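You operate a simulated robot arm through the tools that you are given. There is no shell and no other tool. Be economical: measure what you need, move in short steps, check, and stop when the job is done.

You are at the controls of a simulated two-armed robot. One attempt, no reset.

Task
Seal the red terminal box and stand it in the ready bay.
Fine: work on it in the work bay; hold it while the cable gland goes tight and the lid latch home.

It is judged by the outcome, as a careful person would: the job done as asked, and still so three seconds after it is handed in. It fails if anything else is knocked over, pushed out of place, dropped, spilled or broken. Lids that push on must go on centred and level and be pressed home; caps that screw on are set level and turned clockwise until they are tight.

Robot
Two 7-joint arms with two-finger parallel grippers on one trunk, on a base that drives. Base frame: it is fixed to the floor where the robot stands at the start and does not move with it; the origin is under the middle of the robot, x ahead of it, y to its left, z up; the surface under the hand at the start is at about z = 0.78. Units: m, degrees, N and s.
The left shoulder is at the start at [0.07, 0.134, 1.151], the right one opposite. With the tool pointing down near the work surface each hand reaches from about 0.1 to 0.64 m from the robot's upright axis, wherever it stands, measured 20 degrees to its own side. Places, roughly: cable gland [0.5, 0.6, 0.8]; cord arm [0.9, 0.5, 1.7]; ready bay [0.5, -0.5, 0.8]; reset knob [0.9, 0.6, 1.6]; terminal lid latch [0.5, 0.5, 0.9]; work bay [0.5, -0.1, 0.8]. Payload 1.57 kg a hand.
Tool frame (each hand has its own): the origin (TCP) lies between the finger pads and is the grasp point; the fingertips stand 0.03 m ahead of it; z points along the fingers, y is the line along which they close. Largest opening 0.08 m; finger width 0.017, thickness 0.012; the body of the gripper, 0.04 by 0.082 m, starts 0.08 m behind the TCP.
Orientation is that of the tool frame in the base frame, as [roll, pitch, yaw] about the fixed x, y, z axes, in that order (R = Rz(yaw) Ry(pitch) Rx(roll)). With the fingers straight down and closing along the base's y, the tool's x points along the base's -x, its y along +y and its z along -z.

Tools
- The arms move only by the tool drive_tool. It takes "left_motion", "right_motion" or both (then of equal length, played together; a hand with none holds still); each is a list of rows, each an object (a shift or turn left out is 0, a gripper value left out holds the last) with "travel": the shift along the tool's x, y, z in units of 20 mm (1.0 is 20 mm), a list of three; "angular": the turn, a rotation vector about the tool's x, y, z in units of 5 degrees (1.0 is 5 degrees), a list of three; "claw": the finger opening in m, from 0 to 0.08. In form: [{"travel": [x, y, z], "angular": [ax, ay, az], "claw": claw}, ...]. A call has 1 to 12 rows; each row shifts and turns the commanded pose from where the row before left it, along the tool's axes as they then stand. A call with a number of a shift or a turn outside -1 to 1 is refused whole. Rows are played at 5 a second. More than 0.05 m and 8.6 degrees between two rows, or a gripper value outside its range, and nothing of the call is played. Where a pose cannot be reached the arm comes as near as it can. A force on the tool above 40 N (or 10 N above the force at the start of the call, whichever is more), or a blocked arm, ends the call early, and 0.2 s more pass. The fingers move at their own pace (about 0.153 m/s each) and stop on an object; they squeeze with about 42 N. The grip force told is the motor's: it shows also when the fingers shut on nothing. Time passes only in rows, and 0.2 s behind the last, so rows that do not move let the fingers close. The reply holds the time, the measured pose of the TCP, the force on the tool along the base axes, the opening and the grip force, in the units named above and with some noise, with the torque about the TCP (base axes, N m) and any sound that the robot's microphone picked up, and new pictures: "views" is both (left out), scene, wrist or none (wrist: the cameras of the hands that moved).
- Cameras (640 x 400 px; columns grow to the right, rows downward): "scene" is now at [0.1244, 0.0292, 1.3647]; the picture's right is [0.37, -0.93, 0.00], its down [-0.66, -0.26, -0.70] and it looks along [0.65, 0.26, -0.71] (base axes); focal length 214 px, centre (320, 200). "left" rides on the left gripper at [0.072, 0.007, -0.122] in its tool frame; the picture's right is [-0.09, 1.00, 0.00], its down [-0.84, -0.08, -0.54] and it looks along [-0.54, -0.05, 0.84] (tool axes); focal length 238 px, centre (320, 200). "right" rides on the right gripper at [0.072, -0.007, -0.122] in its tool frame; the picture's right is [0.09, 1.00, 0.00], its down [-0.84, 0.08, -0.54] and it looks along [-0.54, 0.05, 0.84] (tool axes); focal length 238 px, centre (320, 200). There is no depth. A picture from a camera that has moved, and an enlarged one, comes with that camera's place and axes in the base frame and with its lens.
- lift_body(by): slides the trunk up (or, below 0, down) by that many m; the arms and the scene camera ride with it, the base frame stays. It gives what a move gives, with no picture.
- base_move(legs): drives the robot by 1 to 6 legs, each [ahead, left, turn to the left] in m, m and degrees, along the robot's own axes; the way and the turn of a leg run together, so that a leg with both is an arc; at most 1.5 m and 180 degrees a leg. The arms and the cameras ride along, it lands a little off, and it stops where it bumps. It gives what a move gives, and a new picture of the scene camera.
- turn_head(pan, tilt): turns the head with the scene camera to pan (to the left, within 86 degrees either way) and tilt (down, from -29 to 69), counted from straight ahead of the robot. It gives what a move gives, and a new picture of the scene camera.
- zoom(camera, box): a new picture of the part [left, top, right, bottom] of that camera's present view, enlarged. No time passes.
- close_job(): hands the job in; it is judged then, once.

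Work in short steps. Places have to be worked out from the pictures, the camera data and where the tool is seen: move nearer, look again, correct. Check each grasp and each placing, and mend what went wrong. You have 120 turns and 260 pictures in all, those below and enlarged ones among them. Open the grippers and draw the arms clear of the work before you hand the job in, unless the task says otherwise; then end with one line.

The tools are called after "Call:" as a command line: name --argument value ..., lists and objects as JSON in quotes. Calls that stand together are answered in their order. drive_tool: Moves the arms, as the interface text tells. Its arguments: {"type":"object","properties":{"left_motion":{"type":"array","items":{"type":"object","properties":{"travel":{"type":"array","items":{"type":"number"}},"angular":{"type":"array","items":{"type":"number"}},"claw":{"type":"number"}}}},"right_motion":{"type":"array","items":{"type":"object","properties":{"travel":{"type":"array","items":{"type":"number"}},"angular":{"type":"array","items":{"type":"number"}},"claw":{"type":"number"}}}},"views":{"type":"string","enum":["both","scene","wrist","none"]}},"required":[]} The other tools are called the same way: lift_body (by) slides the trunk up or down; base_move (legs) drives the base; turn_head (pan, tilt) turns the head that bears the scene camera; zoom (camera, box) takes an enlarged picture of a part of a camera's view; close_job () hands the job in.

At the start:

```text
time: 0.0
left_position: [0.3303, 0.405, 1.0881]
left_ee_rot: [-180.0, 0.0, 179.9]
left_ft_force: [1.0, 0.1, 0.1]
left_torque: [0.03, 0.02, 0.01]
left_finger_gap: 0.0798
left_finger_force: 0.1
right_position: [0.3884, 0.0017, 1.1263]
right_ee_rot: [180.0, 0.0, -179.9]
right_ft_force: [0.0, -0.1, -0.1]
right_torque: [-0.03, -0.02, 0.0]
right_finger_gap: 0.0802
right_finger_force: 0.1
trunk travel left (down, up): [-0.725, 0.215]
robot x, y, heading: [0.0002, 0.0028, 0.2]
head pan, tilt: [21.5, 45.4]
```

scene: 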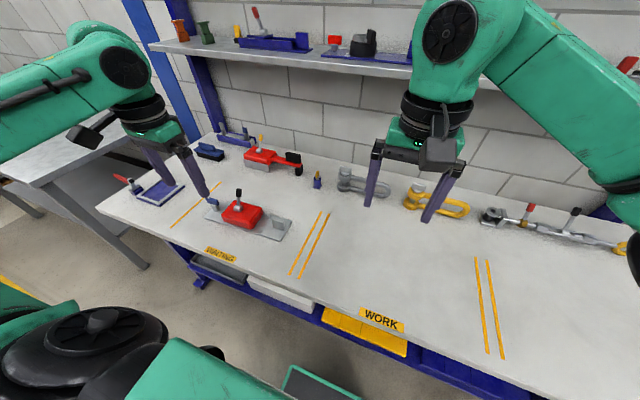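
right: 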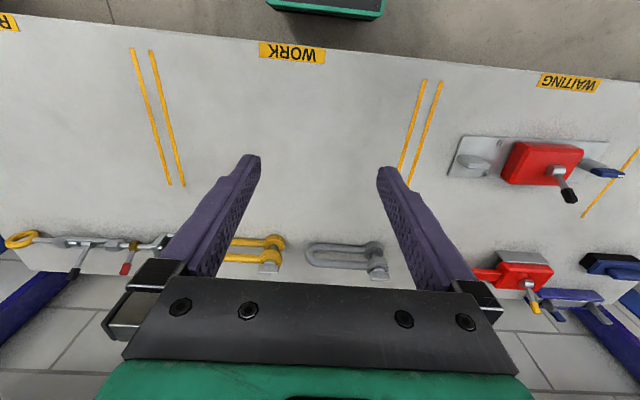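
left: 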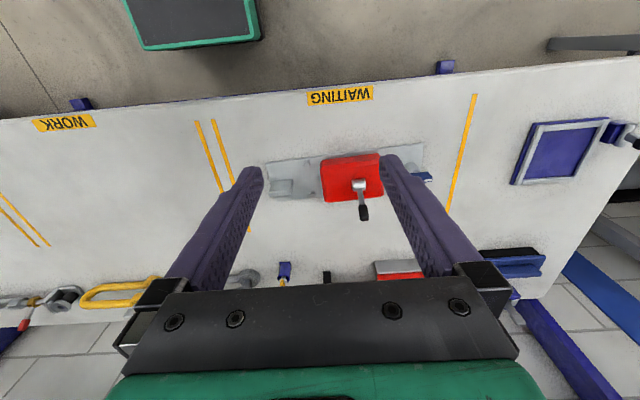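

The waiting bay holds a red box with a lever on a grey base plate. I'll zoom to see the details.

Call:
zoom --camera "left" --box '[240, 130, 460, 268]'

Call:
zoom --camera "scene" --box '[100, 110, 340, 260]'

```text
2.90 times, centred on (350, 199) of left
camera zoom: at [0.2593, 0.4133, 1.2104], right [0.09, 1.0, 0.0], down [0.84, -0.08, 0.54], along [0.54, -0.05, -0.84], focal length 691 px, centre (233, 203)
```

zoom: 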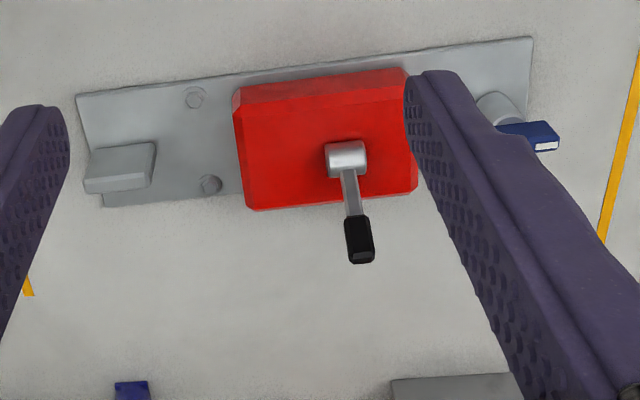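

```text
2.67 times, centred on (220, 185) of scene
camera zoom: at [0.1244, 0.0292, 1.3647], right [0.37, -0.93, 0.0], down [-0.66, -0.26, -0.7], along [0.65, 0.26, -0.71], focal length 572 px, centre (587, 240)
```

zoom: 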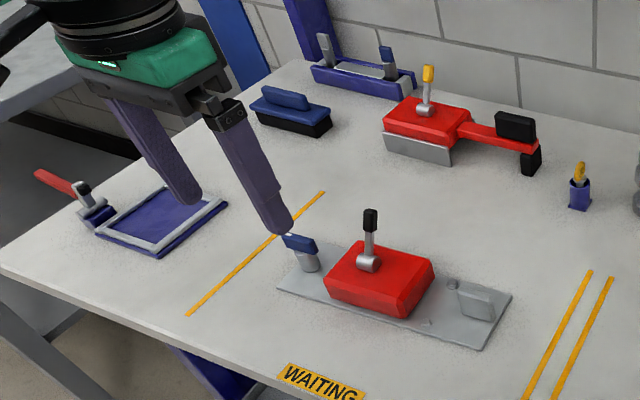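

I'll look up at the cord arm and reset knob area, so I know about obstacles and any instructions posted there.

Call:
turn_head --pan 30 --tilt -12

Call:
turn_head --pan -30 --tilt 40

```text
time: 1.3
left_position: [0.3304, 0.4068, 1.0884]
left_ee_rot: [-180.0, 0.0, 180.0]
left_ft_force: [0.4, 0.7, 0.4]
left_torque: [0.02, 0.02, 0.02]
left_finger_gap: 0.0801
left_finger_force: 0.1
right_position: [0.3887, 0.0009, 1.1251]
right_ee_rot: [179.9, 0.1, -180.0]
right_ft_force: [-0.4, -0.2, 0.4]
right_torque: [-0.03, 0.0, 0.01]
right_finger_gap: 0.08
right_finger_force: 0.1
trunk travel left (down, up): [-0.725, 0.215]
robot x, y, heading: [0.0016, 0.004, 0.1]
head pan, tilt: [30.0, -12.0]
camera scene: at [0.1209, 0.0409, 1.4543], right [0.5, -0.87, 0.0], down [0.18, 0.1, -0.98], along [0.85, 0.49, 0.21], focal length 214 px, centre (320, 200)
```

scene: 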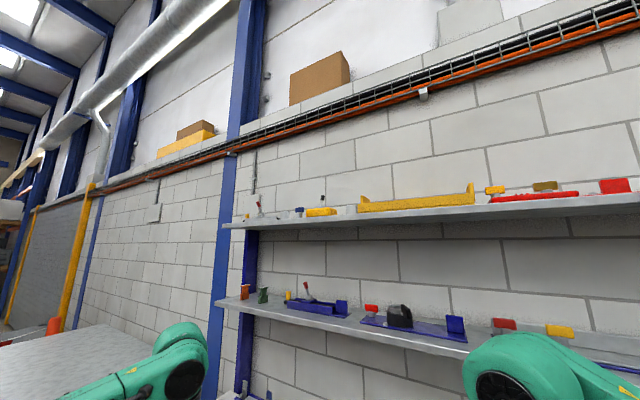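

```text
time: 2.6
left_position: [0.3305, 0.407, 1.0883]
left_ee_rot: [180.0, -0.1, 179.9]
left_ft_force: [0.7, 0.1, 0.2]
left_torque: [0.01, 0.0, 0.02]
left_finger_gap: 0.0802
left_finger_force: 0.0
right_position: [0.3887, 0.0021, 1.1263]
right_ee_rot: [-180.0, 0.1, 180.0]
right_ft_force: [0.0, 0.4, 0.6]
right_torque: [-0.02, 0.01, -0.02]
right_finger_gap: 0.0799
right_finger_force: 0.0
trunk travel left (down, up): [-0.725, 0.215]
robot x, y, heading: [0.0022, -0.0062, 0.2]
head pan, tilt: [-30.0, 40.0]
camera scene: at [0.1228, -0.043, 1.3726], right [-0.5, -0.87, 0.0], down [-0.56, 0.32, -0.77], along [0.66, -0.38, -0.64], focal length 214 px, centre (320, 200)
```

scene: 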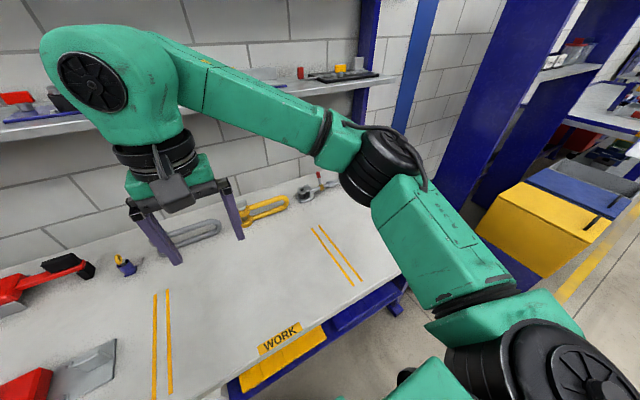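

Now a close look at the box with the head turned toward it.

Call:
turn_head --pan 48 --tilt 45

Call:
zoom --camera "scene" --box '[270, 140, 430, 240]'

Call:
zoom --camera "right" --box '[440, 110, 640, 235]'

```text
time: 4.1
left_position: [0.3314, 0.4057, 1.0883]
left_ee_rot: [-179.9, -0.1, 180.0]
left_ft_force: [0.0, -0.2, -0.1]
left_torque: [0.02, -0.03, 0.01]
left_finger_gap: 0.08
left_finger_force: 0.0
right_position: [0.39, 0.0016, 1.126]
right_ee_rot: [-180.0, 0.0, 179.9]
right_ft_force: [-1.1, 0.1, -0.1]
right_torque: [-0.03, -0.03, 0.03]
right_finger_gap: 0.08
right_finger_force: 0.0
trunk travel left (down, up): [-0.725, 0.215]
robot x, y, heading: [-0.0029, -0.0008, 0.1]
head pan, tilt: [48.0, 45.0]
camera scene: at [0.1036, 0.0598, 1.3653], right [0.74, -0.67, 0.0], down [-0.47, -0.53, -0.71], along [0.47, 0.53, -0.71], focal length 214 px, centre (320, 200)
```

scene: 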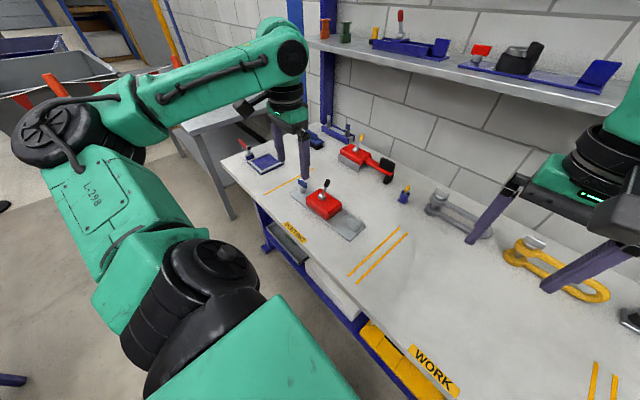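

```text
4.00 times, centred on (350, 190) of scene
camera zoom: at [0.1036, 0.0598, 1.3653], right [0.74, -0.67, 0.0], down [-0.47, -0.53, -0.71], along [0.47, 0.53, -0.71], focal length 858 px, centre (200, 240)
```

zoom: 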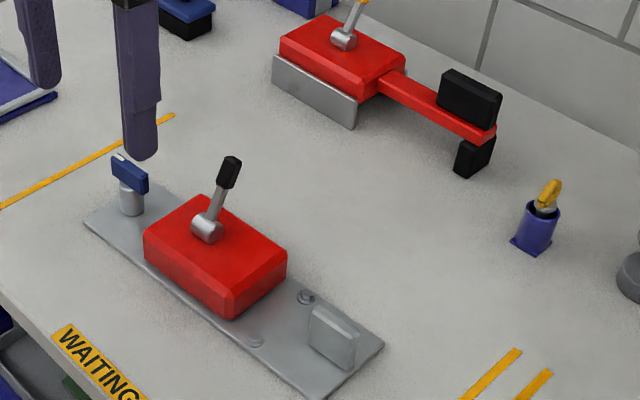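

```text
3.20 times, centred on (540, 172) of right
camera zoom: at [0.3173, -0.0052, 1.2485], right [-0.09, 1.0, 0.0], down [0.84, 0.08, 0.54], along [0.54, 0.05, -0.84], focal length 763 px, centre (-384, 288)
```

zoom: 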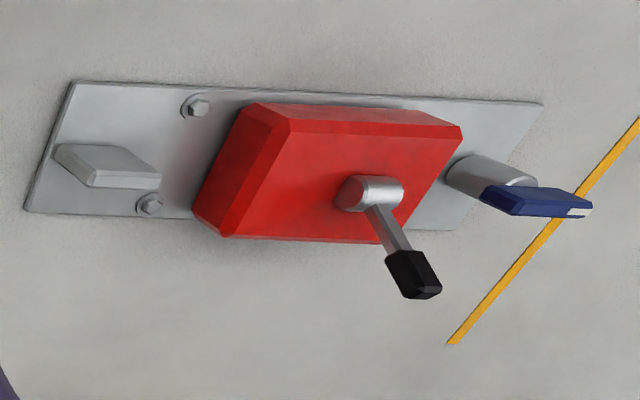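

The plate is about 0.30 × 0.10 m at x 0.43–0.53, y 0.29–0.59. It has a fin at the -y end, the latch lever on the red body, and the gland with a blue cross handle at the +y end. I'll drive left so the right hand can take the fin and the left hand can work the latch and gland.

Call:
base_move --legs '[[0, 0.38, 0]]'

Call:
turn_head --pan 5 --tilt 55

```text
time: 6.5
left_position: [0.332, 0.7814, 1.0886]
left_ee_rot: [180.0, 0.0, -179.9]
left_ft_force: [0.0, 0.1, 0.3]
left_torque: [0.01, -0.01, 0.01]
left_finger_gap: 0.0801
left_finger_force: 0.2
right_position: [0.3885, 0.3764, 1.1262]
right_ee_rot: [179.9, 0.0, -180.0]
right_ft_force: [-0.3, -0.2, 0.3]
right_torque: [-0.02, 0.0, -0.03]
right_finger_gap: 0.0801
right_finger_force: 0.1
trunk travel left (down, up): [-0.725, 0.215]
robot x, y, heading: [-0.0014, 0.3766, -0.1]
head pan, tilt: [48.0, 45.0]
camera scene: at [0.1037, 0.4351, 1.3653], right [0.74, -0.67, 0.0], down [-0.47, -0.52, -0.71], along [0.47, 0.53, -0.71], focal length 214 px, centre (320, 200)
```

scene: 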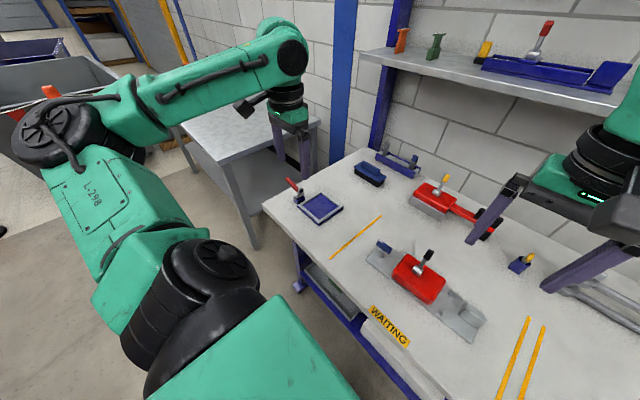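

```text
time: 7.6
left_position: [0.3306, 0.7813, 1.0881]
left_ee_rot: [-179.9, 0.0, 179.9]
left_ft_force: [-0.8, 1.0, 0.3]
left_torque: [0.04, -0.03, 0.04]
left_finger_gap: 0.08
left_finger_force: 0.1
right_position: [0.389, 0.3778, 1.1252]
right_ee_rot: [180.0, 0.0, 180.0]
right_ft_force: [0.9, -0.3, -0.1]
right_torque: [0.0, 0.01, 0.04]
right_finger_gap: 0.08
right_finger_force: 0.2
trunk travel left (down, up): [-0.725, 0.215]
robot x, y, heading: [0.0008, 0.377, -0.1]
head pan, tilt: [5.0, 55.0]
camera scene: at [0.121, 0.3819, 1.3519], right [0.09, -1.0, 0.0], down [-0.82, -0.07, -0.57], along [0.57, 0.05, -0.82], focal length 214 px, centre (320, 200)
```

scene: 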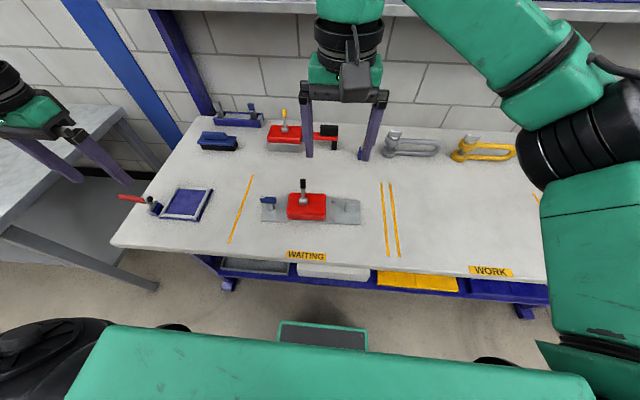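

The box is now in front of the robot. I'll zoom for measurements.

Call:
zoom --camera "scene" --box '[248, 170, 376, 250]'

Call:
zoom --camera "right" --box '[220, 90, 420, 215]'

```text
5.00 times, centred on (312, 210) of scene
camera zoom: at [0.121, 0.3819, 1.3519], right [0.09, -1.0, 0.0], down [-0.82, -0.07, -0.57], along [0.57, 0.05, -0.82], focal length 1072 px, centre (360, 150)
```

zoom: 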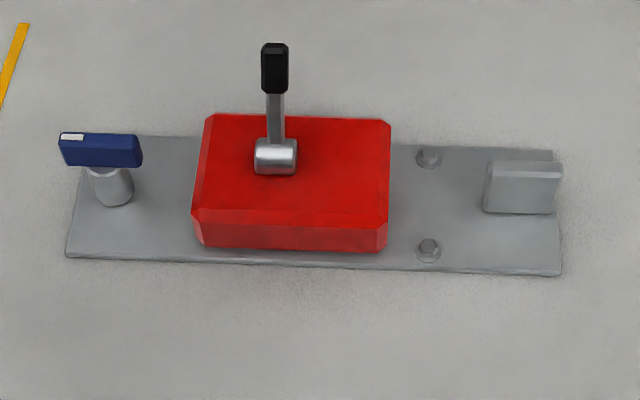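

```text
3.20 times, centred on (320, 152) of right
camera zoom: at [0.3175, 0.3708, 1.2485], right [-0.09, 1.0, 0.0], down [0.84, 0.08, 0.54], along [0.54, 0.05, -0.84], focal length 763 px, centre (320, 352)
```

zoom: 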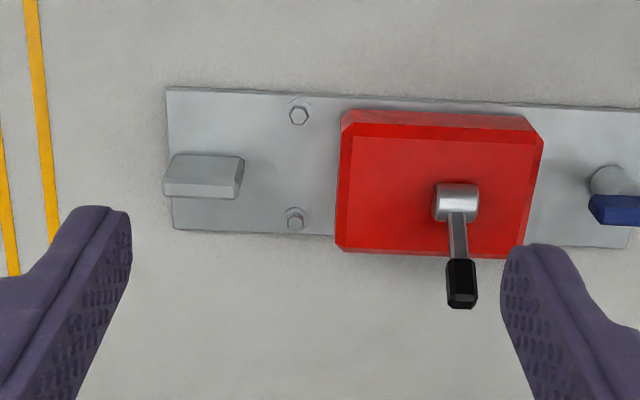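

Triangulated, the fin top sits at about (0.487, 0.314, 0.818). The fin is about 10 mm thick in x and 43 mm long in y, and the plate is yawed about +2.6°. I'll turn the right hand so its fingers close along x with its camera facing the box.

Call:
drive_tool --right_motion '[{"angular": [0, 0, -1]}, {"angular": [0, 0, -1]}, {"angular": [0, 0, -1]}, {"angular": [0, 0, -1]}, {"angular": [0, 0, -1]}, {"angular": [0, 0, -1]}, {"angular": [0, 0, -1]}, {"angular": [0, 0, -1]}, {"angular": [0, 0, -1]}, {"angular": [0, 0, -1]}, {"angular": [0, 0, -1]}, {"angular": [0, 0, -1]}]' --views "none"

Call:
drive_tool --right_motion '[{"angular": [0, 0, -1]}, {"angular": [0, 0, -1]}, {"angular": [0, 0, -1]}, {"angular": [0, 0, -1]}, {"angular": [0, 0, -1]}, {"angular": [0, 0, -1]}, {"angular": [0, 0, -0.5]}, {}]' --views "both"

```text
time: 10.2
left_position: [0.3298, 0.7813, 1.0882]
left_ee_rot: [-180.0, 0.0, -180.0]
left_ft_force: [-0.3, -0.6, -0.7]
left_torque: [0.03, -0.03, 0.05]
left_finger_gap: 0.0798
left_finger_force: 0.1
right_position: [0.381, 0.3777, 1.1251]
right_ee_rot: [-180.0, 0.2, -120.1]
right_ft_force: [-0.4, -0.1, 0.4]
right_torque: [-0.01, 0.01, -0.01]
right_finger_gap: 0.08
right_finger_force: 0.1
right hand out of reach, approached as far as the arm can: row 12
trunk travel left (down, up): [-0.725, 0.215]
robot x, y, heading: [0.0002, 0.3742, 0.2]
head pan, tilt: [5.0, 55.0]
```

```text
time: 12.0
left_position: [0.3308, 0.7822, 1.0877]
left_ee_rot: [-179.9, 0.0, -180.0]
left_ft_force: [0.4, 1.0, -0.6]
left_torque: [0.0, 0.01, -0.02]
left_finger_gap: 0.0799
left_finger_force: 0.0
right_position: [0.2445, 0.3969, 1.1024]
right_ee_rot: [-180.0, 0.0, -87.7]
right_ft_force: [-0.1, 0.5, -1.0]
right_torque: [-0.02, 0.02, 0.02]
right_finger_gap: 0.0797
right_finger_force: 0.1
right hand out of reach, approached as far as the arm can: row 1, 2, 3, 4, 5, 6, 7
trunk travel left (down, up): [-0.725, 0.215]
robot x, y, heading: [0.0001, 0.3772, 0.1]
head pan, tilt: [5.0, 55.0]
camera scene: at [0.1212, 0.3819, 1.3518], right [0.09, -1.0, 0.0], down [-0.82, -0.07, -0.57], along [0.57, 0.05, -0.82], focal length 214 px, centre (320, 200)
camera right: at [0.2535, 0.3255, 1.2244], right [-0.99, -0.13, 0.0], down [-0.11, 0.83, 0.54], along [-0.07, 0.54, -0.84], focal length 238 px, centre (320, 200)
```

scene: 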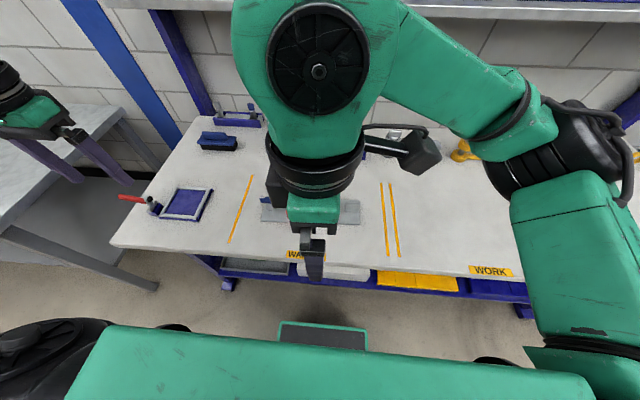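
right: 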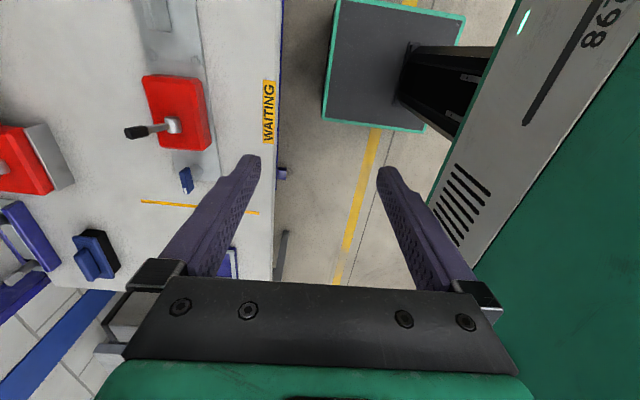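

The wrist hits its limit in that direction, so I'll turn it the other way, toward yaw about 92.6.

Call:
drive_tool --right_motion '[{"angular": [0, 0, 1]}, {"angular": [0, 0, 1]}, {"angular": [0, 0, 1]}, {"angular": [0, 0, 1]}, {"angular": [0, 0, 1]}, {"angular": [0, 0, 1]}, {"angular": [0, 0, 1]}, {"angular": [0, 0, 1]}, {"angular": [0, 0, 1]}, {"angular": [0, 0, 1]}, {"angular": [0, 0, 1]}, {"angular": [0, 0, 1]}]' --views "none"

Call:
drive_tool --right_motion '[{"angular": [0, 0, 1]}, {"angular": [0, 0, 1]}, {"angular": [0, 0, 1]}, {"angular": [0, 0, 1]}, {"angular": [0, 0, 1]}, {"angular": [0, 0, 1]}, {"angular": [0, 0, 1]}, {"angular": [0, 0, 1]}, {"angular": [0, 0, 1]}, {"angular": [0, 0, 1]}, {"angular": [0, 0, 1]}, {"angular": [0, 0, 1]}]' --views "none"

Call:
drive_tool --right_motion '[{"angular": [0, 0, 1]}, {"angular": [0, 0, 1]}, {"angular": [0, 0, 1]}, {"angular": [0, 0, 1]}, {"angular": [0, 0, 1]}, {"angular": [0, 0, 1]}, {"angular": [0, 0, 1]}, {"angular": [0, 0, 1]}, {"angular": [0, 0, 1]}, {"angular": [0, 0, 1]}, {"angular": [0, 0, 1]}, {"angular": [0, 0, 1]}]' --views "both"

```text
time: 14.6
left_position: [0.3316, 0.7834, 1.0889]
left_ee_rot: [-179.9, 0.1, 180.0]
left_ft_force: [-0.4, 0.8, -0.4]
left_torque: [0.0, 0.04, 0.0]
left_finger_gap: 0.08
left_finger_force: 0.1
right_position: [0.2445, 0.3956, 1.1022]
right_ee_rot: [180.0, -0.1, -147.7]
right_ft_force: [-0.2, 0.7, 0.0]
right_torque: [0.01, -0.03, 0.03]
right_finger_gap: 0.0801
right_finger_force: 0.0
trunk travel left (down, up): [-0.725, 0.215]
robot x, y, heading: [-0.0036, 0.3778, 0.3]
head pan, tilt: [5.0, 55.0]
```

```text
time: 17.2
left_position: [0.331, 0.7821, 1.0877]
left_ee_rot: [180.0, 0.0, 180.0]
left_ft_force: [-0.1, -0.4, -0.2]
left_torque: [-0.03, -0.04, -0.04]
left_finger_gap: 0.0797
left_finger_force: 0.0
right_position: [0.2433, 0.3971, 1.1016]
right_ee_rot: [180.0, 0.0, 152.3]
right_ft_force: [0.1, 0.5, 0.3]
right_torque: [0.0, 0.04, 0.01]
right_finger_gap: 0.08
right_finger_force: 0.0
trunk travel left (down, up): [-0.725, 0.215]
robot x, y, heading: [-0.0012, 0.3754, -0.2]
head pan, tilt: [5.0, 55.0]
```

```text
time: 19.8
left_position: [0.3312, 0.782, 1.0881]
left_ee_rot: [-180.0, 0.0, 179.9]
left_ft_force: [0.0, -0.4, 0.1]
left_torque: [0.01, 0.01, 0.0]
left_finger_gap: 0.08
left_finger_force: 0.1
right_position: [0.2443, 0.3974, 1.1033]
right_ee_rot: [-180.0, 0.0, 92.5]
right_ft_force: [0.4, 0.3, -0.2]
right_torque: [-0.02, -0.03, 0.03]
right_finger_gap: 0.0802
right_finger_force: 0.0
trunk travel left (down, up): [-0.725, 0.215]
robot x, y, heading: [0.0025, 0.375, 0.2]
head pan, tilt: [5.0, 55.0]
camera scene: at [0.121, 0.382, 1.3518], right [0.09, -1.0, 0.0], down [-0.82, -0.07, -0.57], along [0.57, 0.05, -0.82], focal length 214 px, centre (320, 200)
camera right: at [0.2345, 0.4685, 1.2252], right [0.99, 0.13, 0.0], down [0.11, -0.83, 0.54], along [0.07, -0.54, -0.84], focal length 238 px, centre (320, 200)
```

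scene: 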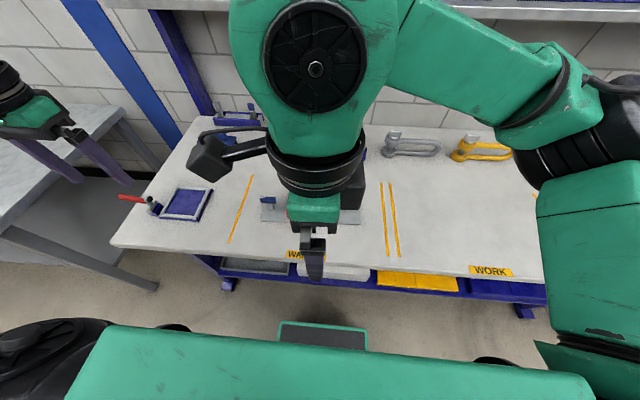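
right: 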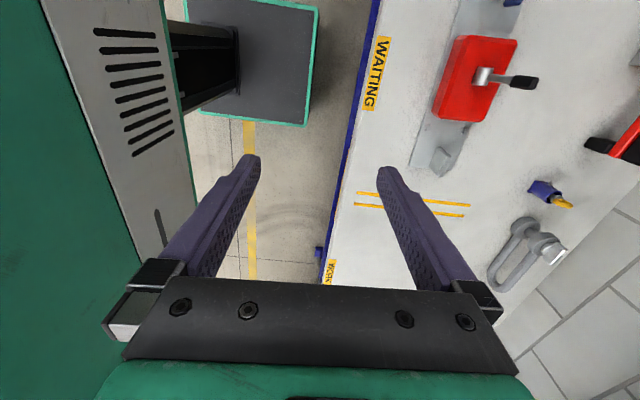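

The yaw is good at 92.5. Now I'll move the right hand over the fin while staying high.

Call:
drive_tool --right_motion '[{"travel": [-0.388, 0.99, 0]}, {"travel": [-0.388, 0.99, 0]}, {"travel": [-0.388, 0.99, 0]}, {"travel": [-0.388, 0.99, 0]}, {"travel": [-0.388, 0.99, 0]}, {"travel": [-0.388, 0.99, 0]}, {"travel": [-0.388, 0.99, 0]}, {"travel": [-0.388, 0.99, 0]}, {"travel": [-0.388, 0.99, 0]}, {"travel": [-0.388, 0.99, 0]}, {"travel": [-0.388, 0.99, 0]}, {"travel": [-0.388, 0.99, 0], "claw": 0.05}]' --views "none"

Call:
drive_tool --right_motion '[{"travel": [0, 0, 1]}, {"travel": [0, 0, 1]}, {"travel": [0, 0, 1]}, {"travel": [0, 0, 1]}, {"travel": [0, 0, 1]}, {"travel": [0, 0, 1]}, {"travel": [0, 0, 1]}, {}]' --views "both"

```text
time: 22.4
left_position: [0.3323, 0.7825, 1.0874]
left_ee_rot: [-179.9, 0.0, 180.0]
left_ft_force: [0.2, 0.6, -0.5]
left_torque: [0.03, 0.0, 0.0]
left_finger_gap: 0.0799
left_finger_force: 0.0
right_position: [0.4861, 0.313, 1.1017]
right_ee_rot: [-180.0, 0.0, 92.6]
right_ft_force: [0.2, -0.8, -0.2]
right_torque: [-0.01, 0.01, 0.03]
right_finger_gap: 0.0499
right_finger_force: 0.0
trunk travel left (down, up): [-0.725, 0.215]
robot x, y, heading: [-0.0008, 0.3788, -0.1]
head pan, tilt: [5.0, 55.0]
```

```text
time: 24.2
left_position: [0.3312, 0.7834, 1.0885]
left_ee_rot: [-179.9, 0.0, -179.9]
left_ft_force: [1.0, -0.4, 0.0]
left_torque: [-0.01, 0.01, -0.02]
left_finger_gap: 0.0803
left_finger_force: 0.0
right_position: [0.4849, 0.312, 0.9616]
right_ee_rot: [180.0, -0.1, 92.5]
right_ft_force: [-0.6, 0.3, -1.3]
right_torque: [0.01, -0.03, 0.04]
right_finger_gap: 0.0499
right_finger_force: 0.1
trunk travel left (down, up): [-0.725, 0.215]
robot x, y, heading: [-0.0004, 0.3791, -0.1]
head pan, tilt: [5.0, 55.0]
camera scene: at [0.1209, 0.382, 1.3519], right [0.09, -1.0, 0.0], down [-0.82, -0.07, -0.57], along [0.57, 0.05, -0.82], focal length 214 px, centre (320, 200)
camera right: at [0.4752, 0.3848, 1.0852], right [0.99, 0.13, 0.0], down [0.11, -0.83, 0.54], along [0.07, -0.54, -0.84], focal length 238 px, centre (320, 200)
```

scene: 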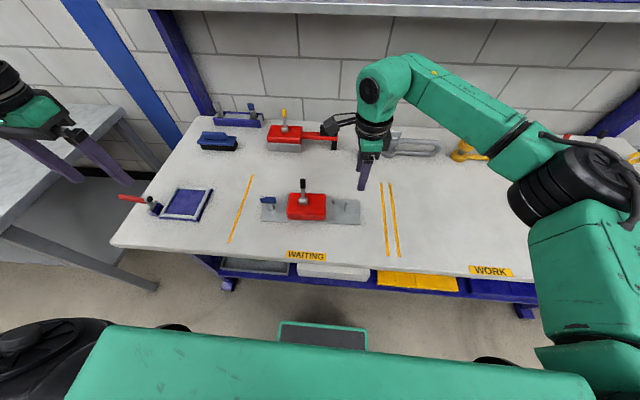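
right: 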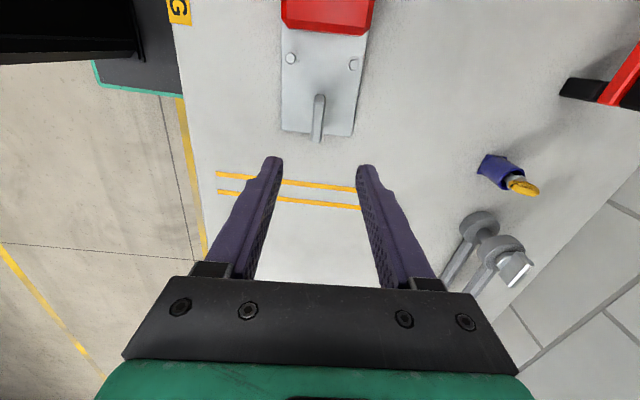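

The fin lies midway between the fingers. I'll descend most of the way, then check.

Call:
drive_tool --right_motion '[{"travel": [0, 0, 1]}, {"travel": [0, 0, 1]}, {"travel": [0, 0, 1]}, {"travel": [0, 0, 1]}, {"travel": [0, 0, 1]}, {"travel": [0, 0, 0.6]}, {}]' --views "wrist"

Call:
zoom --camera "scene" --box '[280, 150, 408, 230]'

```text
time: 25.8
left_position: [0.3308, 0.7815, 1.0883]
left_ee_rot: [-180.0, 0.0, 180.0]
left_ft_force: [-0.7, 0.2, 1.0]
left_torque: [-0.02, 0.01, -0.01]
left_finger_gap: 0.08
left_finger_force: 0.0
right_position: [0.4853, 0.3123, 0.8509]
right_ee_rot: [-179.9, 0.0, 92.5]
right_ft_force: [-0.2, 0.5, 0.5]
right_torque: [0.02, 0.0, -0.01]
right_finger_gap: 0.0501
right_finger_force: 0.0
trunk travel left (down, up): [-0.725, 0.215]
robot x, y, heading: [-0.0029, 0.3775, -0.0]
head pan, tilt: [5.0, 55.0]
camera right: at [0.4754, 0.3848, 0.9731], right [0.99, 0.13, 0.0], down [0.11, -0.83, 0.54], along [0.07, -0.54, -0.84], focal length 238 px, centre (320, 200)
```

right: 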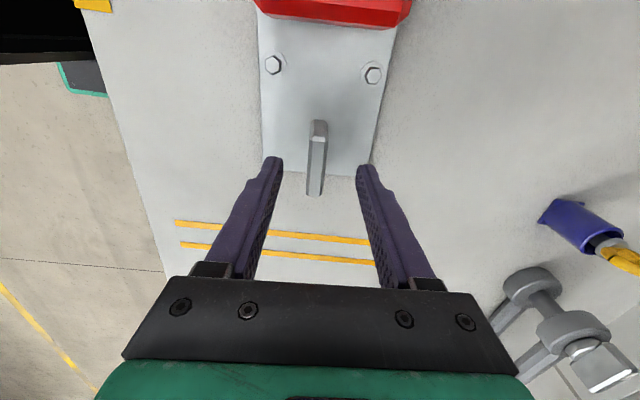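

```text
5.00 times, centred on (344, 190) of scene
camera zoom: at [0.121, 0.382, 1.3518], right [0.09, -1.0, 0.0], down [-0.82, -0.07, -0.57], along [0.57, 0.05, -0.82], focal length 1072 px, centre (200, 250)
```

zoom: 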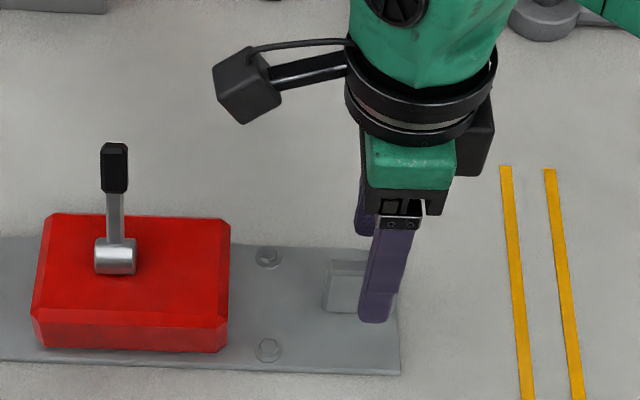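

The fin centre is about 8 mm further along +y. I'll shift, descend to about z 0.824, and close gently.

Call:
drive_tool --right_motion '[{"travel": [0.4, 0, 0]}, {"travel": [0, 0, 0.7]}, {"travel": [0, 0, 0.65]}, {}, {"claw": 0}, {}, {}, {}]' --views "wrist"

Call:
zoom --camera "scene" --box '[280, 150, 408, 230]'

```text
time: 27.6
left_position: [0.3316, 0.782, 1.0884]
left_ee_rot: [-179.9, 0.0, 179.9]
left_ft_force: [-0.2, 0.4, 0.2]
left_torque: [-0.01, 0.0, -0.01]
left_finger_gap: 0.0798
left_finger_force: 0.0
right_position: [0.4854, 0.3225, 0.8247]
right_ee_rot: [179.9, 0.1, 92.5]
right_ft_force: [-1.0, -0.7, -0.3]
right_torque: [-0.07, -0.12, 0.24]
right_finger_gap: 0.0117
right_finger_force: 29.3
trunk travel left (down, up): [-0.725, 0.215]
robot x, y, heading: [-0.0007, 0.3762, 0.0]
head pan, tilt: [5.0, 55.0]
camera right: at [0.4752, 0.3944, 0.9465], right [0.99, 0.14, 0.0], down [0.11, -0.83, 0.54], along [0.07, -0.54, -0.84], focal length 238 px, centre (320, 200)
```

right: 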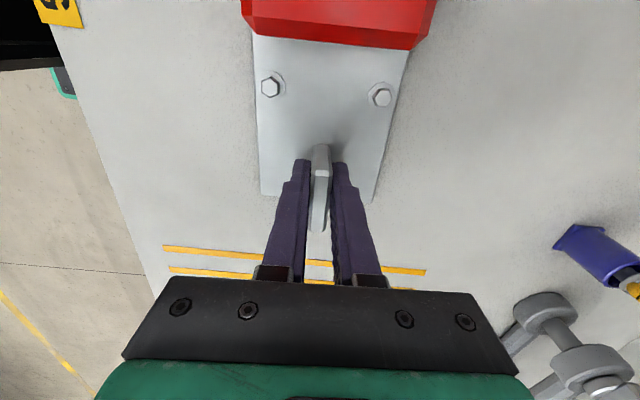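

```text
5.00 times, centred on (344, 190) of scene
camera zoom: at [0.1211, 0.3821, 1.3518], right [0.09, -1.0, 0.0], down [-0.82, -0.07, -0.57], along [0.57, 0.05, -0.82], focal length 1072 px, centre (200, 250)
```

zoom: 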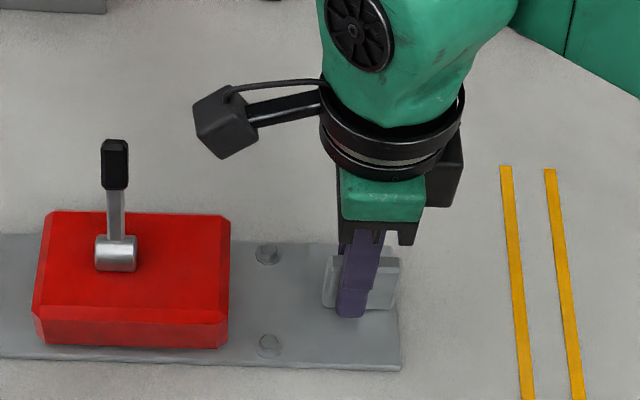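

Gripped, with a gap of 12 mm. Now a small lift to test weight and tilt.

Call:
drive_tool --right_motion '[{"travel": [0, 0, -0.25]}, {"travel": [0, 0, -0.25]}, {"travel": [0, 0, -0.25]}, {"travel": [0, 0, -0.25]}, {}]' --views "both"

Call:
zoom --camera "scene" --box '[248, 160, 376, 240]'

```text
time: 28.8
left_position: [0.3321, 0.7812, 1.0891]
left_ee_rot: [180.0, 0.0, -180.0]
left_ft_force: [0.1, -0.3, 0.7]
left_torque: [0.02, -0.01, 0.01]
left_finger_gap: 0.0796
left_finger_force: 0.0
right_position: [0.4847, 0.3216, 0.8433]
right_ee_rot: [179.9, 0.1, 92.5]
right_ft_force: [0.3, -1.3, 0.1]
right_torque: [0.02, 0.04, 0.04]
right_finger_gap: 0.0117
right_finger_force: 28.5
trunk travel left (down, up): [-0.725, 0.215]
robot x, y, heading: [0.0011, 0.3761, -0.0]
head pan, tilt: [5.0, 55.0]
camera scene: at [0.1214, 0.3818, 1.3518], right [0.09, -1.0, 0.0], down [-0.82, -0.07, -0.57], along [0.57, 0.05, -0.82], focal length 214 px, centre (320, 200)
camera right: at [0.476, 0.3937, 0.9662], right [0.99, 0.13, 0.0], down [0.11, -0.83, 0.54], along [0.07, -0.54, -0.84], focal length 238 px, centre (320, 200)
```

scene: 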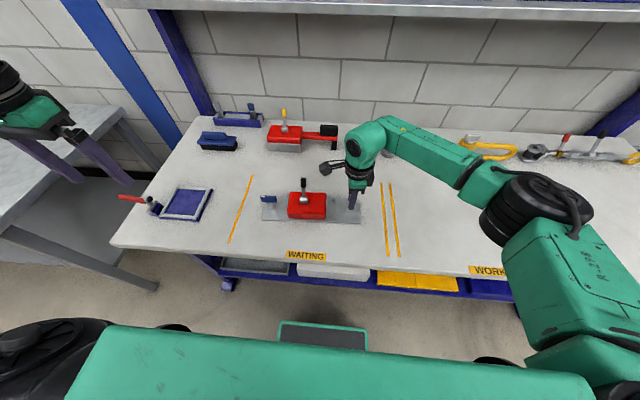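
right: 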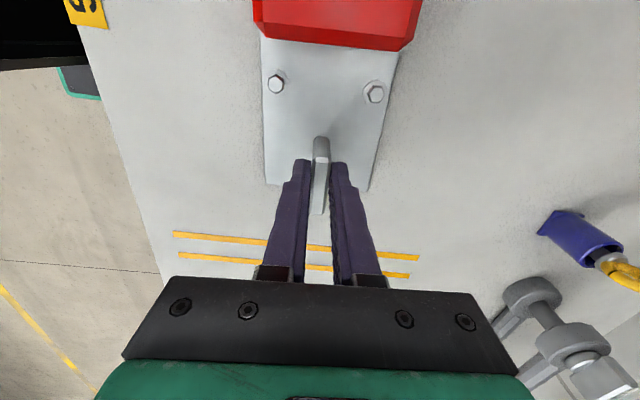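

```text
5.00 times, centred on (312, 200) of scene
camera zoom: at [0.1214, 0.3818, 1.3518], right [0.09, -1.0, 0.0], down [-0.82, -0.07, -0.57], along [0.57, 0.05, -0.82], focal length 1072 px, centre (360, 200)
```

zoom: 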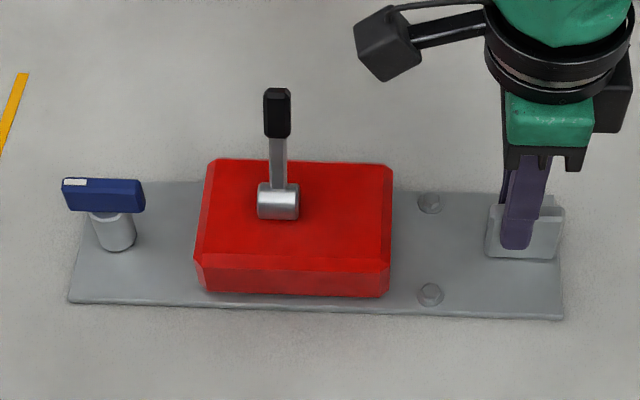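

The fin slid between the fingers rather than lifting. I'll go back down lower, regrip, and lift in tiny steps while reading force.

Call:
drive_tool --right_motion '[{"claw": 0.03}, {}, {"travel": [0, 0, 0.6]}, {"travel": [0, 0, 0.5]}, {}, {"claw": 0}, {}, {}, {}]' --views "none"

Call:
drive_tool --right_motion '[{"travel": [0, 0, -0.25]}]' --views "wrist"

Call:
drive_tool --right_motion '[{"travel": [0, 0, -0.25]}]' --views "wrist"

```text
time: 30.8
left_position: [0.3316, 0.7821, 1.0884]
left_ee_rot: [-180.0, 0.0, 180.0]
left_ft_force: [0.0, -0.3, -0.1]
left_torque: [0.01, -0.02, -0.02]
left_finger_gap: 0.0802
left_finger_force: 0.1
right_position: [0.4857, 0.3212, 0.8209]
right_ee_rot: [-180.0, 0.0, 92.5]
right_ft_force: [0.2, 0.4, -0.3]
right_torque: [0.32, 0.0, -0.24]
right_finger_gap: 0.0118
right_finger_force: 29.0
trunk travel left (down, up): [-0.725, 0.215]
robot x, y, heading: [-0.0016, 0.3717, 0.1]
head pan, tilt: [5.0, 55.0]
```

```text
time: 31.2
left_position: [0.3325, 0.7817, 1.0884]
left_ee_rot: [-179.9, 0.0, -179.9]
left_ft_force: [0.0, 1.0, -0.1]
left_torque: [0.0, -0.02, -0.04]
left_finger_gap: 0.08
left_finger_force: 0.1
right_position: [0.4845, 0.3206, 0.8247]
right_ee_rot: [-179.9, 0.1, 92.6]
right_ft_force: [-0.1, 0.0, -6.1]
right_torque: [-0.64, -0.01, -0.01]
right_finger_gap: 0.0119
right_finger_force: 29.3
trunk travel left (down, up): [-0.725, 0.215]
robot x, y, heading: [0.0025, 0.382, -0.1]
head pan, tilt: [5.0, 55.0]
camera right: at [0.4747, 0.3931, 0.9477], right [0.99, 0.13, 0.0], down [0.11, -0.83, 0.54], along [0.07, -0.54, -0.84], focal length 238 px, centre (320, 200)
```

right: 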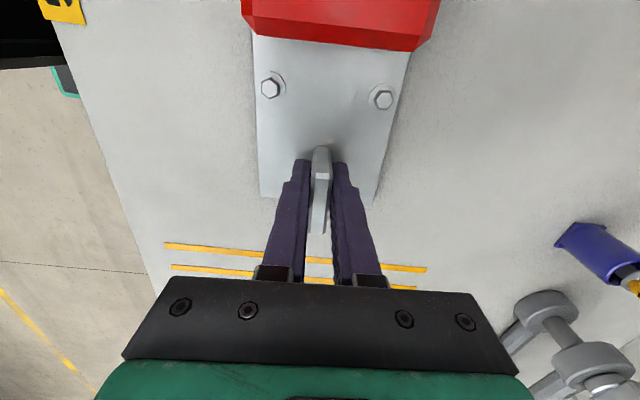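

```text
time: 31.6
left_position: [0.3318, 0.7819, 1.0885]
left_ee_rot: [180.0, 0.0, -180.0]
left_ft_force: [0.1, 0.0, 0.1]
left_torque: [0.01, -0.01, 0.0]
left_finger_gap: 0.0801
left_finger_force: 0.0
right_position: [0.4838, 0.3207, 0.8316]
right_ee_rot: [179.9, 0.0, 92.4]
right_ft_force: [0.5, 0.6, -4.7]
right_torque: [-0.66, -0.04, 0.01]
right_finger_gap: 0.0118
right_finger_force: 29.3
trunk travel left (down, up): [-0.725, 0.215]
robot x, y, heading: [-0.0006, 0.3785, -0.1]
head pan, tilt: [5.0, 55.0]
camera right: at [0.4743, 0.3935, 0.9534], right [0.99, 0.13, 0.0], down [0.11, -0.83, 0.54], along [0.07, -0.54, -0.84], focal length 238 px, centre (320, 200)
```

right: 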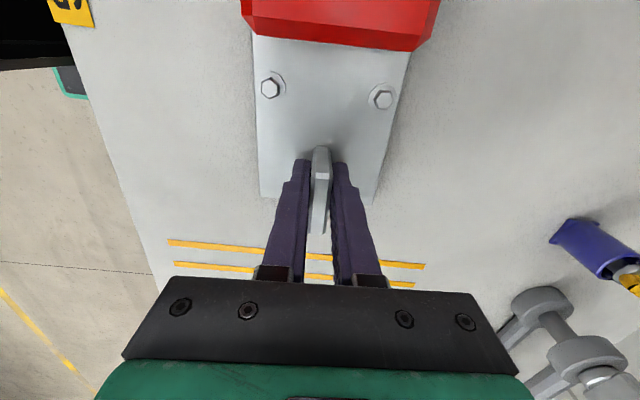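

Now it lifts: about 5 N and 0.65 N·m, and the fin is unmoved in the wrist view. I'll raise it a little more and check that it stays level.

Call:
drive_tool --right_motion '[{"travel": [0, 0, -0.3]}, {"travel": [0, 0, -0.3]}, {"travel": [0, 0, -0.3]}, {}, {}]' --views "wrist"

Call:
zoom --camera "scene" --box '[248, 160, 376, 240]'

```text
time: 32.8
left_position: [0.3318, 0.7819, 1.0886]
left_ee_rot: [180.0, 0.0, -180.0]
left_ft_force: [-0.5, 0.7, 0.2]
left_torque: [0.01, -0.01, 0.0]
left_finger_gap: 0.0799
left_finger_force: 0.1
right_position: [0.4849, 0.3214, 0.849]
right_ee_rot: [180.0, 0.0, 92.4]
right_ft_force: [-0.4, 0.0, -5.0]
right_torque: [-0.64, -0.01, 0.0]
right_finger_gap: 0.0117
right_finger_force: 29.4
trunk travel left (down, up): [-0.725, 0.215]
robot x, y, heading: [-0.0013, 0.3779, -0.1]
head pan, tilt: [5.0, 55.0]
camera right: at [0.4748, 0.3937, 0.9713], right [0.99, 0.13, 0.0], down [0.11, -0.83, 0.54], along [0.07, -0.54, -0.84], focal length 238 px, centre (320, 200)
```

right: 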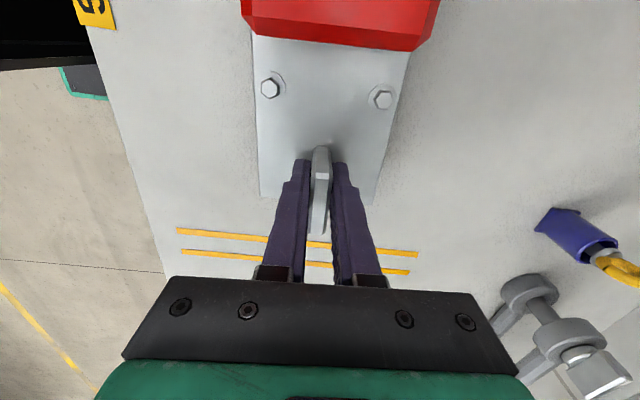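

```text
5.00 times, centred on (312, 200) of scene
camera zoom: at [0.1219, 0.3821, 1.3517], right [0.09, -1.0, 0.0], down [-0.82, -0.07, -0.57], along [0.57, 0.05, -0.82], focal length 1072 px, centre (360, 200)
```

zoom: 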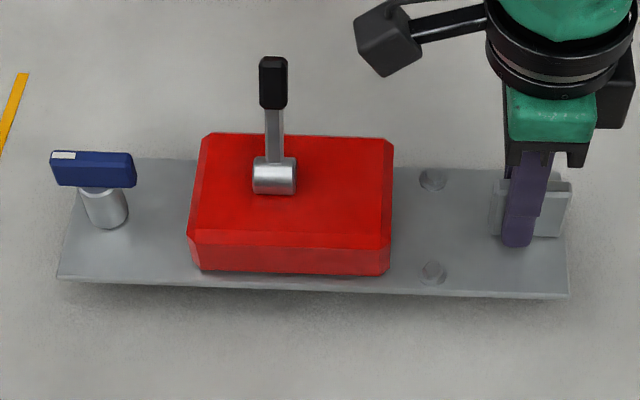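

It's lifted level with about 25 mm of clearance. I'll raise it slightly more and drive 0.54 m right to the work bay.

Call:
drive_tool --right_motion '[{"travel": [0, 0, -0.5]}, {}]' --views "none"

Call:
base_move --legs '[[0, -0.27, 0], [0, -0.26, 0]]'

Call:
zoom --camera "scene" --box '[248, 160, 376, 240]'

```text
time: 33.4
left_position: [0.3325, 0.7805, 1.088]
left_ee_rot: [180.0, 0.0, 180.0]
left_ft_force: [0.4, 0.3, 0.1]
left_torque: [-0.04, 0.01, -0.03]
left_finger_gap: 0.0802
left_finger_force: 0.1
right_position: [0.4843, 0.3218, 0.8583]
right_ee_rot: [-179.9, 0.1, 92.5]
right_ft_force: [-0.5, -0.9, -5.0]
right_torque: [-0.66, -0.02, 0.01]
right_finger_gap: 0.0119
right_finger_force: 28.6
trunk travel left (down, up): [-0.725, 0.215]
robot x, y, heading: [-0.0033, 0.3738, -0.2]
head pan, tilt: [5.0, 55.0]
```

```text
time: 36.7
left_position: [0.3319, 0.2588, 1.0873]
left_ee_rot: [-179.9, 0.0, 180.0]
left_ft_force: [1.1, 0.4, 0.9]
left_torque: [-0.01, -0.01, 0.0]
left_finger_gap: 0.0801
left_finger_force: 0.0
right_position: [0.4855, -0.2017, 0.8588]
right_ee_rot: [-179.9, 0.0, 92.5]
right_ft_force: [0.6, 0.1, -5.0]
right_torque: [-0.67, -0.02, 0.0]
right_finger_gap: 0.0118
right_finger_force: 28.8
trunk travel left (down, up): [-0.725, 0.215]
robot x, y, heading: [0.0019, -0.1467, -0.0]
head pan, tilt: [5.0, 55.0]
camera scene: at [0.1219, -0.1407, 1.3517], right [0.09, -1.0, 0.0], down [-0.82, -0.07, -0.57], along [0.57, 0.05, -0.82], focal length 214 px, centre (320, 200)
```

scene: 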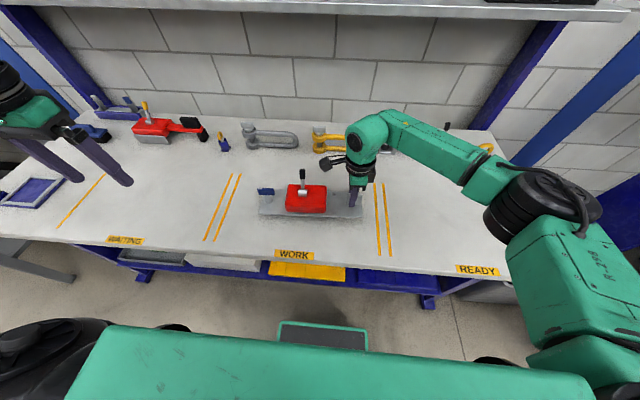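

```text
5.00 times, centred on (312, 200) of scene
camera zoom: at [0.1219, -0.1407, 1.3517], right [0.09, -1.0, 0.0], down [-0.82, -0.07, -0.57], along [0.57, 0.05, -0.82], focal length 1072 px, centre (360, 200)
```

zoom: 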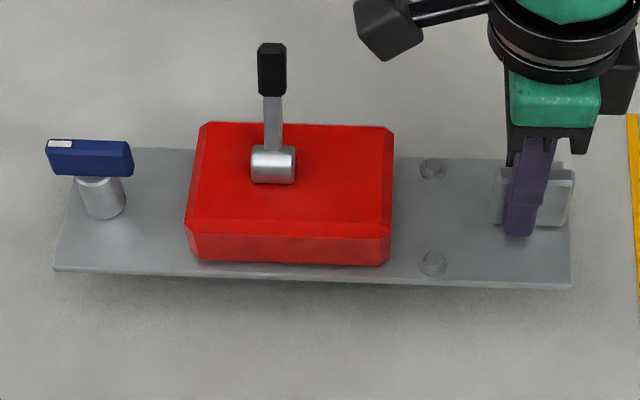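

It's over the work bay. I'll shift 20 mm left and lower until it rests; it was gripped at z 0.821.

Call:
drive_tool --right_motion '[{"travel": [1, 0, 0]}, {"travel": [0, 0, 0.6]}, {"travel": [0, 0, 0.6]}, {"travel": [0, 0, 0.4]}, {"travel": [0, 0, 0.15]}, {"travel": [0, 0, 0.15]}, {}]' --views "both"

```text
time: 38.3
left_position: [0.3317, 0.2573, 1.0899]
left_ee_rot: [-180.0, 0.1, -180.0]
left_ft_force: [-0.5, -0.1, 1.1]
left_torque: [0.02, -0.02, -0.02]
left_finger_gap: 0.08
left_finger_force: 0.1
right_position: [0.4847, -0.1816, 0.8222]
right_ee_rot: [180.0, -0.2, 92.5]
right_ft_force: [3.0, -0.3, 7.6]
right_torque: [0.4, 0.38, -0.07]
right_finger_gap: 0.012
right_finger_force: 29.1
trunk travel left (down, up): [-0.725, 0.215]
robot x, y, heading: [0.0012, -0.1455, 0.0]
head pan, tilt: [5.0, 55.0]
camera scene: at [0.1208, -0.1421, 1.3521], right [0.09, -1.0, 0.0], down [-0.82, -0.07, -0.57], along [0.57, 0.05, -0.82], focal length 214 px, centre (320, 200)
camera right: at [0.4747, -0.11, 0.9441], right [0.99, 0.14, 0.0], down [0.11, -0.83, 0.54], along [0.07, -0.53, -0.84], focal length 238 px, centre (320, 200)
```

scene: 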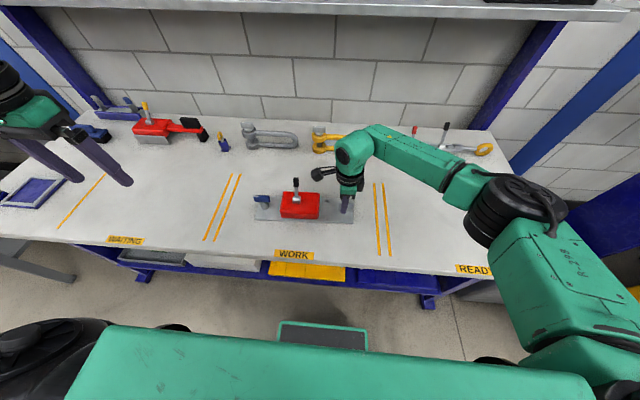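
right: 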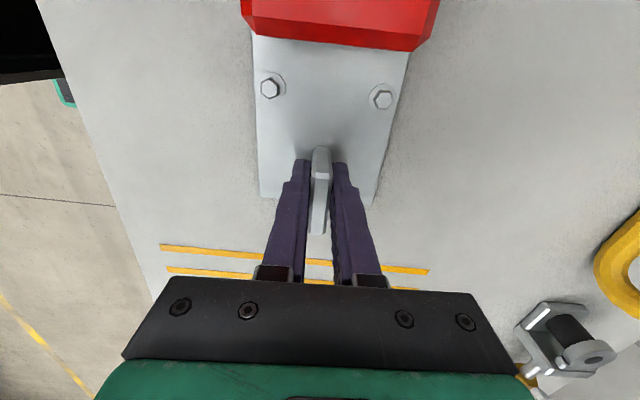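

The box rests in the work bay with the right hand holding the fin. I estimate the gland handle near (0.471, 0.061, 0.83), lying along y. I'll turn the left hand to yaw about -87, which leaves room to turn clockwise.

Call:
drive_tool --left_motion '[{"angular": [0, 0, -1]}, {"angular": [0, 0, -1]}, {"angular": [0, 0, -1]}, {"angular": [0, 0, -1]}, {"angular": [0, 0, -1]}, {"angular": [0, 0, -1]}, {"angular": [0, 0, -1]}, {"angular": [0, 0, -1]}, {"angular": [0, 0, -1]}, {"angular": [0, 0, -1]}, {"angular": [0, 0, -1]}, {"angular": [0, 0, -1]}]' --views "none"

Call:
drive_tool --left_motion '[{"angular": [0, 0, -1]}, {"angular": [0, 0, -1]}, {"angular": [0, 0, -1]}, {"angular": [0, 0, -1]}, {"angular": [0, 0, -1]}, {"angular": [0, 0, -1]}, {"angular": [0, 0, -0.5]}, {}]' --views "wrist"

Call:
zoom --camera "scene" --box '[240, 160, 368, 240]'

```text
time: 40.9
left_position: [0.3308, 0.2581, 1.0878]
left_ee_rot: [-179.9, 0.0, -119.9]
left_ft_force: [0.0, -0.4, 0.4]
left_torque: [-0.01, -0.03, 0.02]
left_finger_gap: 0.0799
left_finger_force: 0.1
right_position: [0.4849, -0.182, 0.8207]
right_ee_rot: [179.9, 0.0, 92.5]
right_ft_force: [10.0, 1.6, 20.8]
right_torque: [0.04, 0.21, -0.21]
right_finger_gap: 0.012
right_finger_force: 29.5
trunk travel left (down, up): [-0.725, 0.215]
robot x, y, heading: [0.0033, -0.1445, 0.1]
head pan, tilt: [5.0, 55.0]
```

```text
time: 42.7
left_position: [0.3305, 0.2573, 1.0889]
left_ee_rot: [-179.9, 0.0, -87.5]
left_ft_force: [-0.7, 0.5, 0.2]
left_torque: [0.01, 0.01, -0.02]
left_finger_gap: 0.08
left_finger_force: 0.1
right_position: [0.4833, -0.1805, 0.8216]
right_ee_rot: [180.0, 0.0, 92.5]
right_ft_force: [8.8, 0.2, 19.7]
right_torque: [-0.1, 0.14, -0.21]
right_finger_gap: 0.0118
right_finger_force: 29.0
trunk travel left (down, up): [-0.725, 0.215]
robot x, y, heading: [0.0005, -0.1502, 0.0]
head pan, tilt: [5.0, 55.0]
camera left: at [0.327, 0.1873, 1.2105], right [-1.0, 0.05, 0.0], down [0.04, 0.84, 0.54], along [0.03, 0.54, -0.84], focal length 238 px, centre (320, 200)
```

left: 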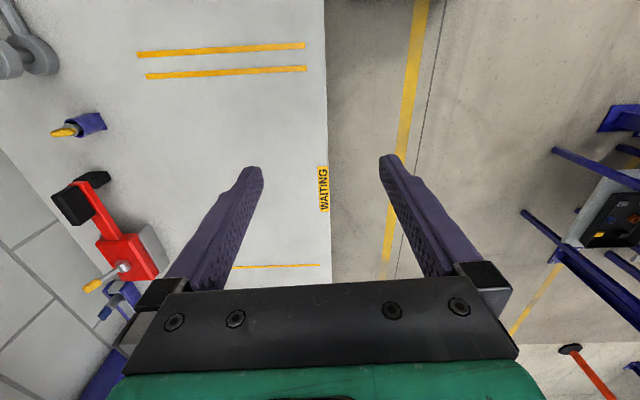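

```text
5.00 times, centred on (304, 200) of scene
camera zoom: at [0.1198, -0.1416, 1.352], right [0.09, -1.0, 0.0], down [-0.82, -0.07, -0.57], along [0.57, 0.05, -0.82], focal length 1072 px, centre (400, 200)
```

zoom: 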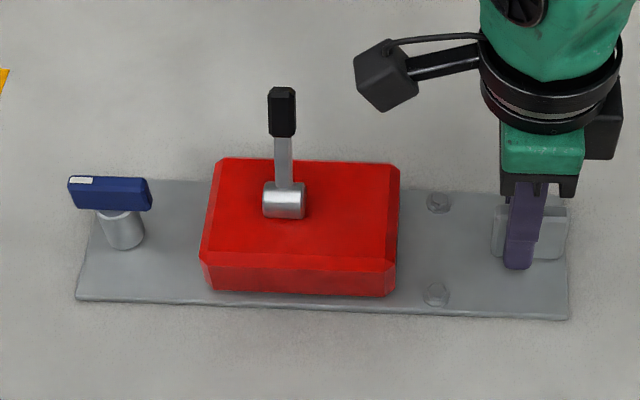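

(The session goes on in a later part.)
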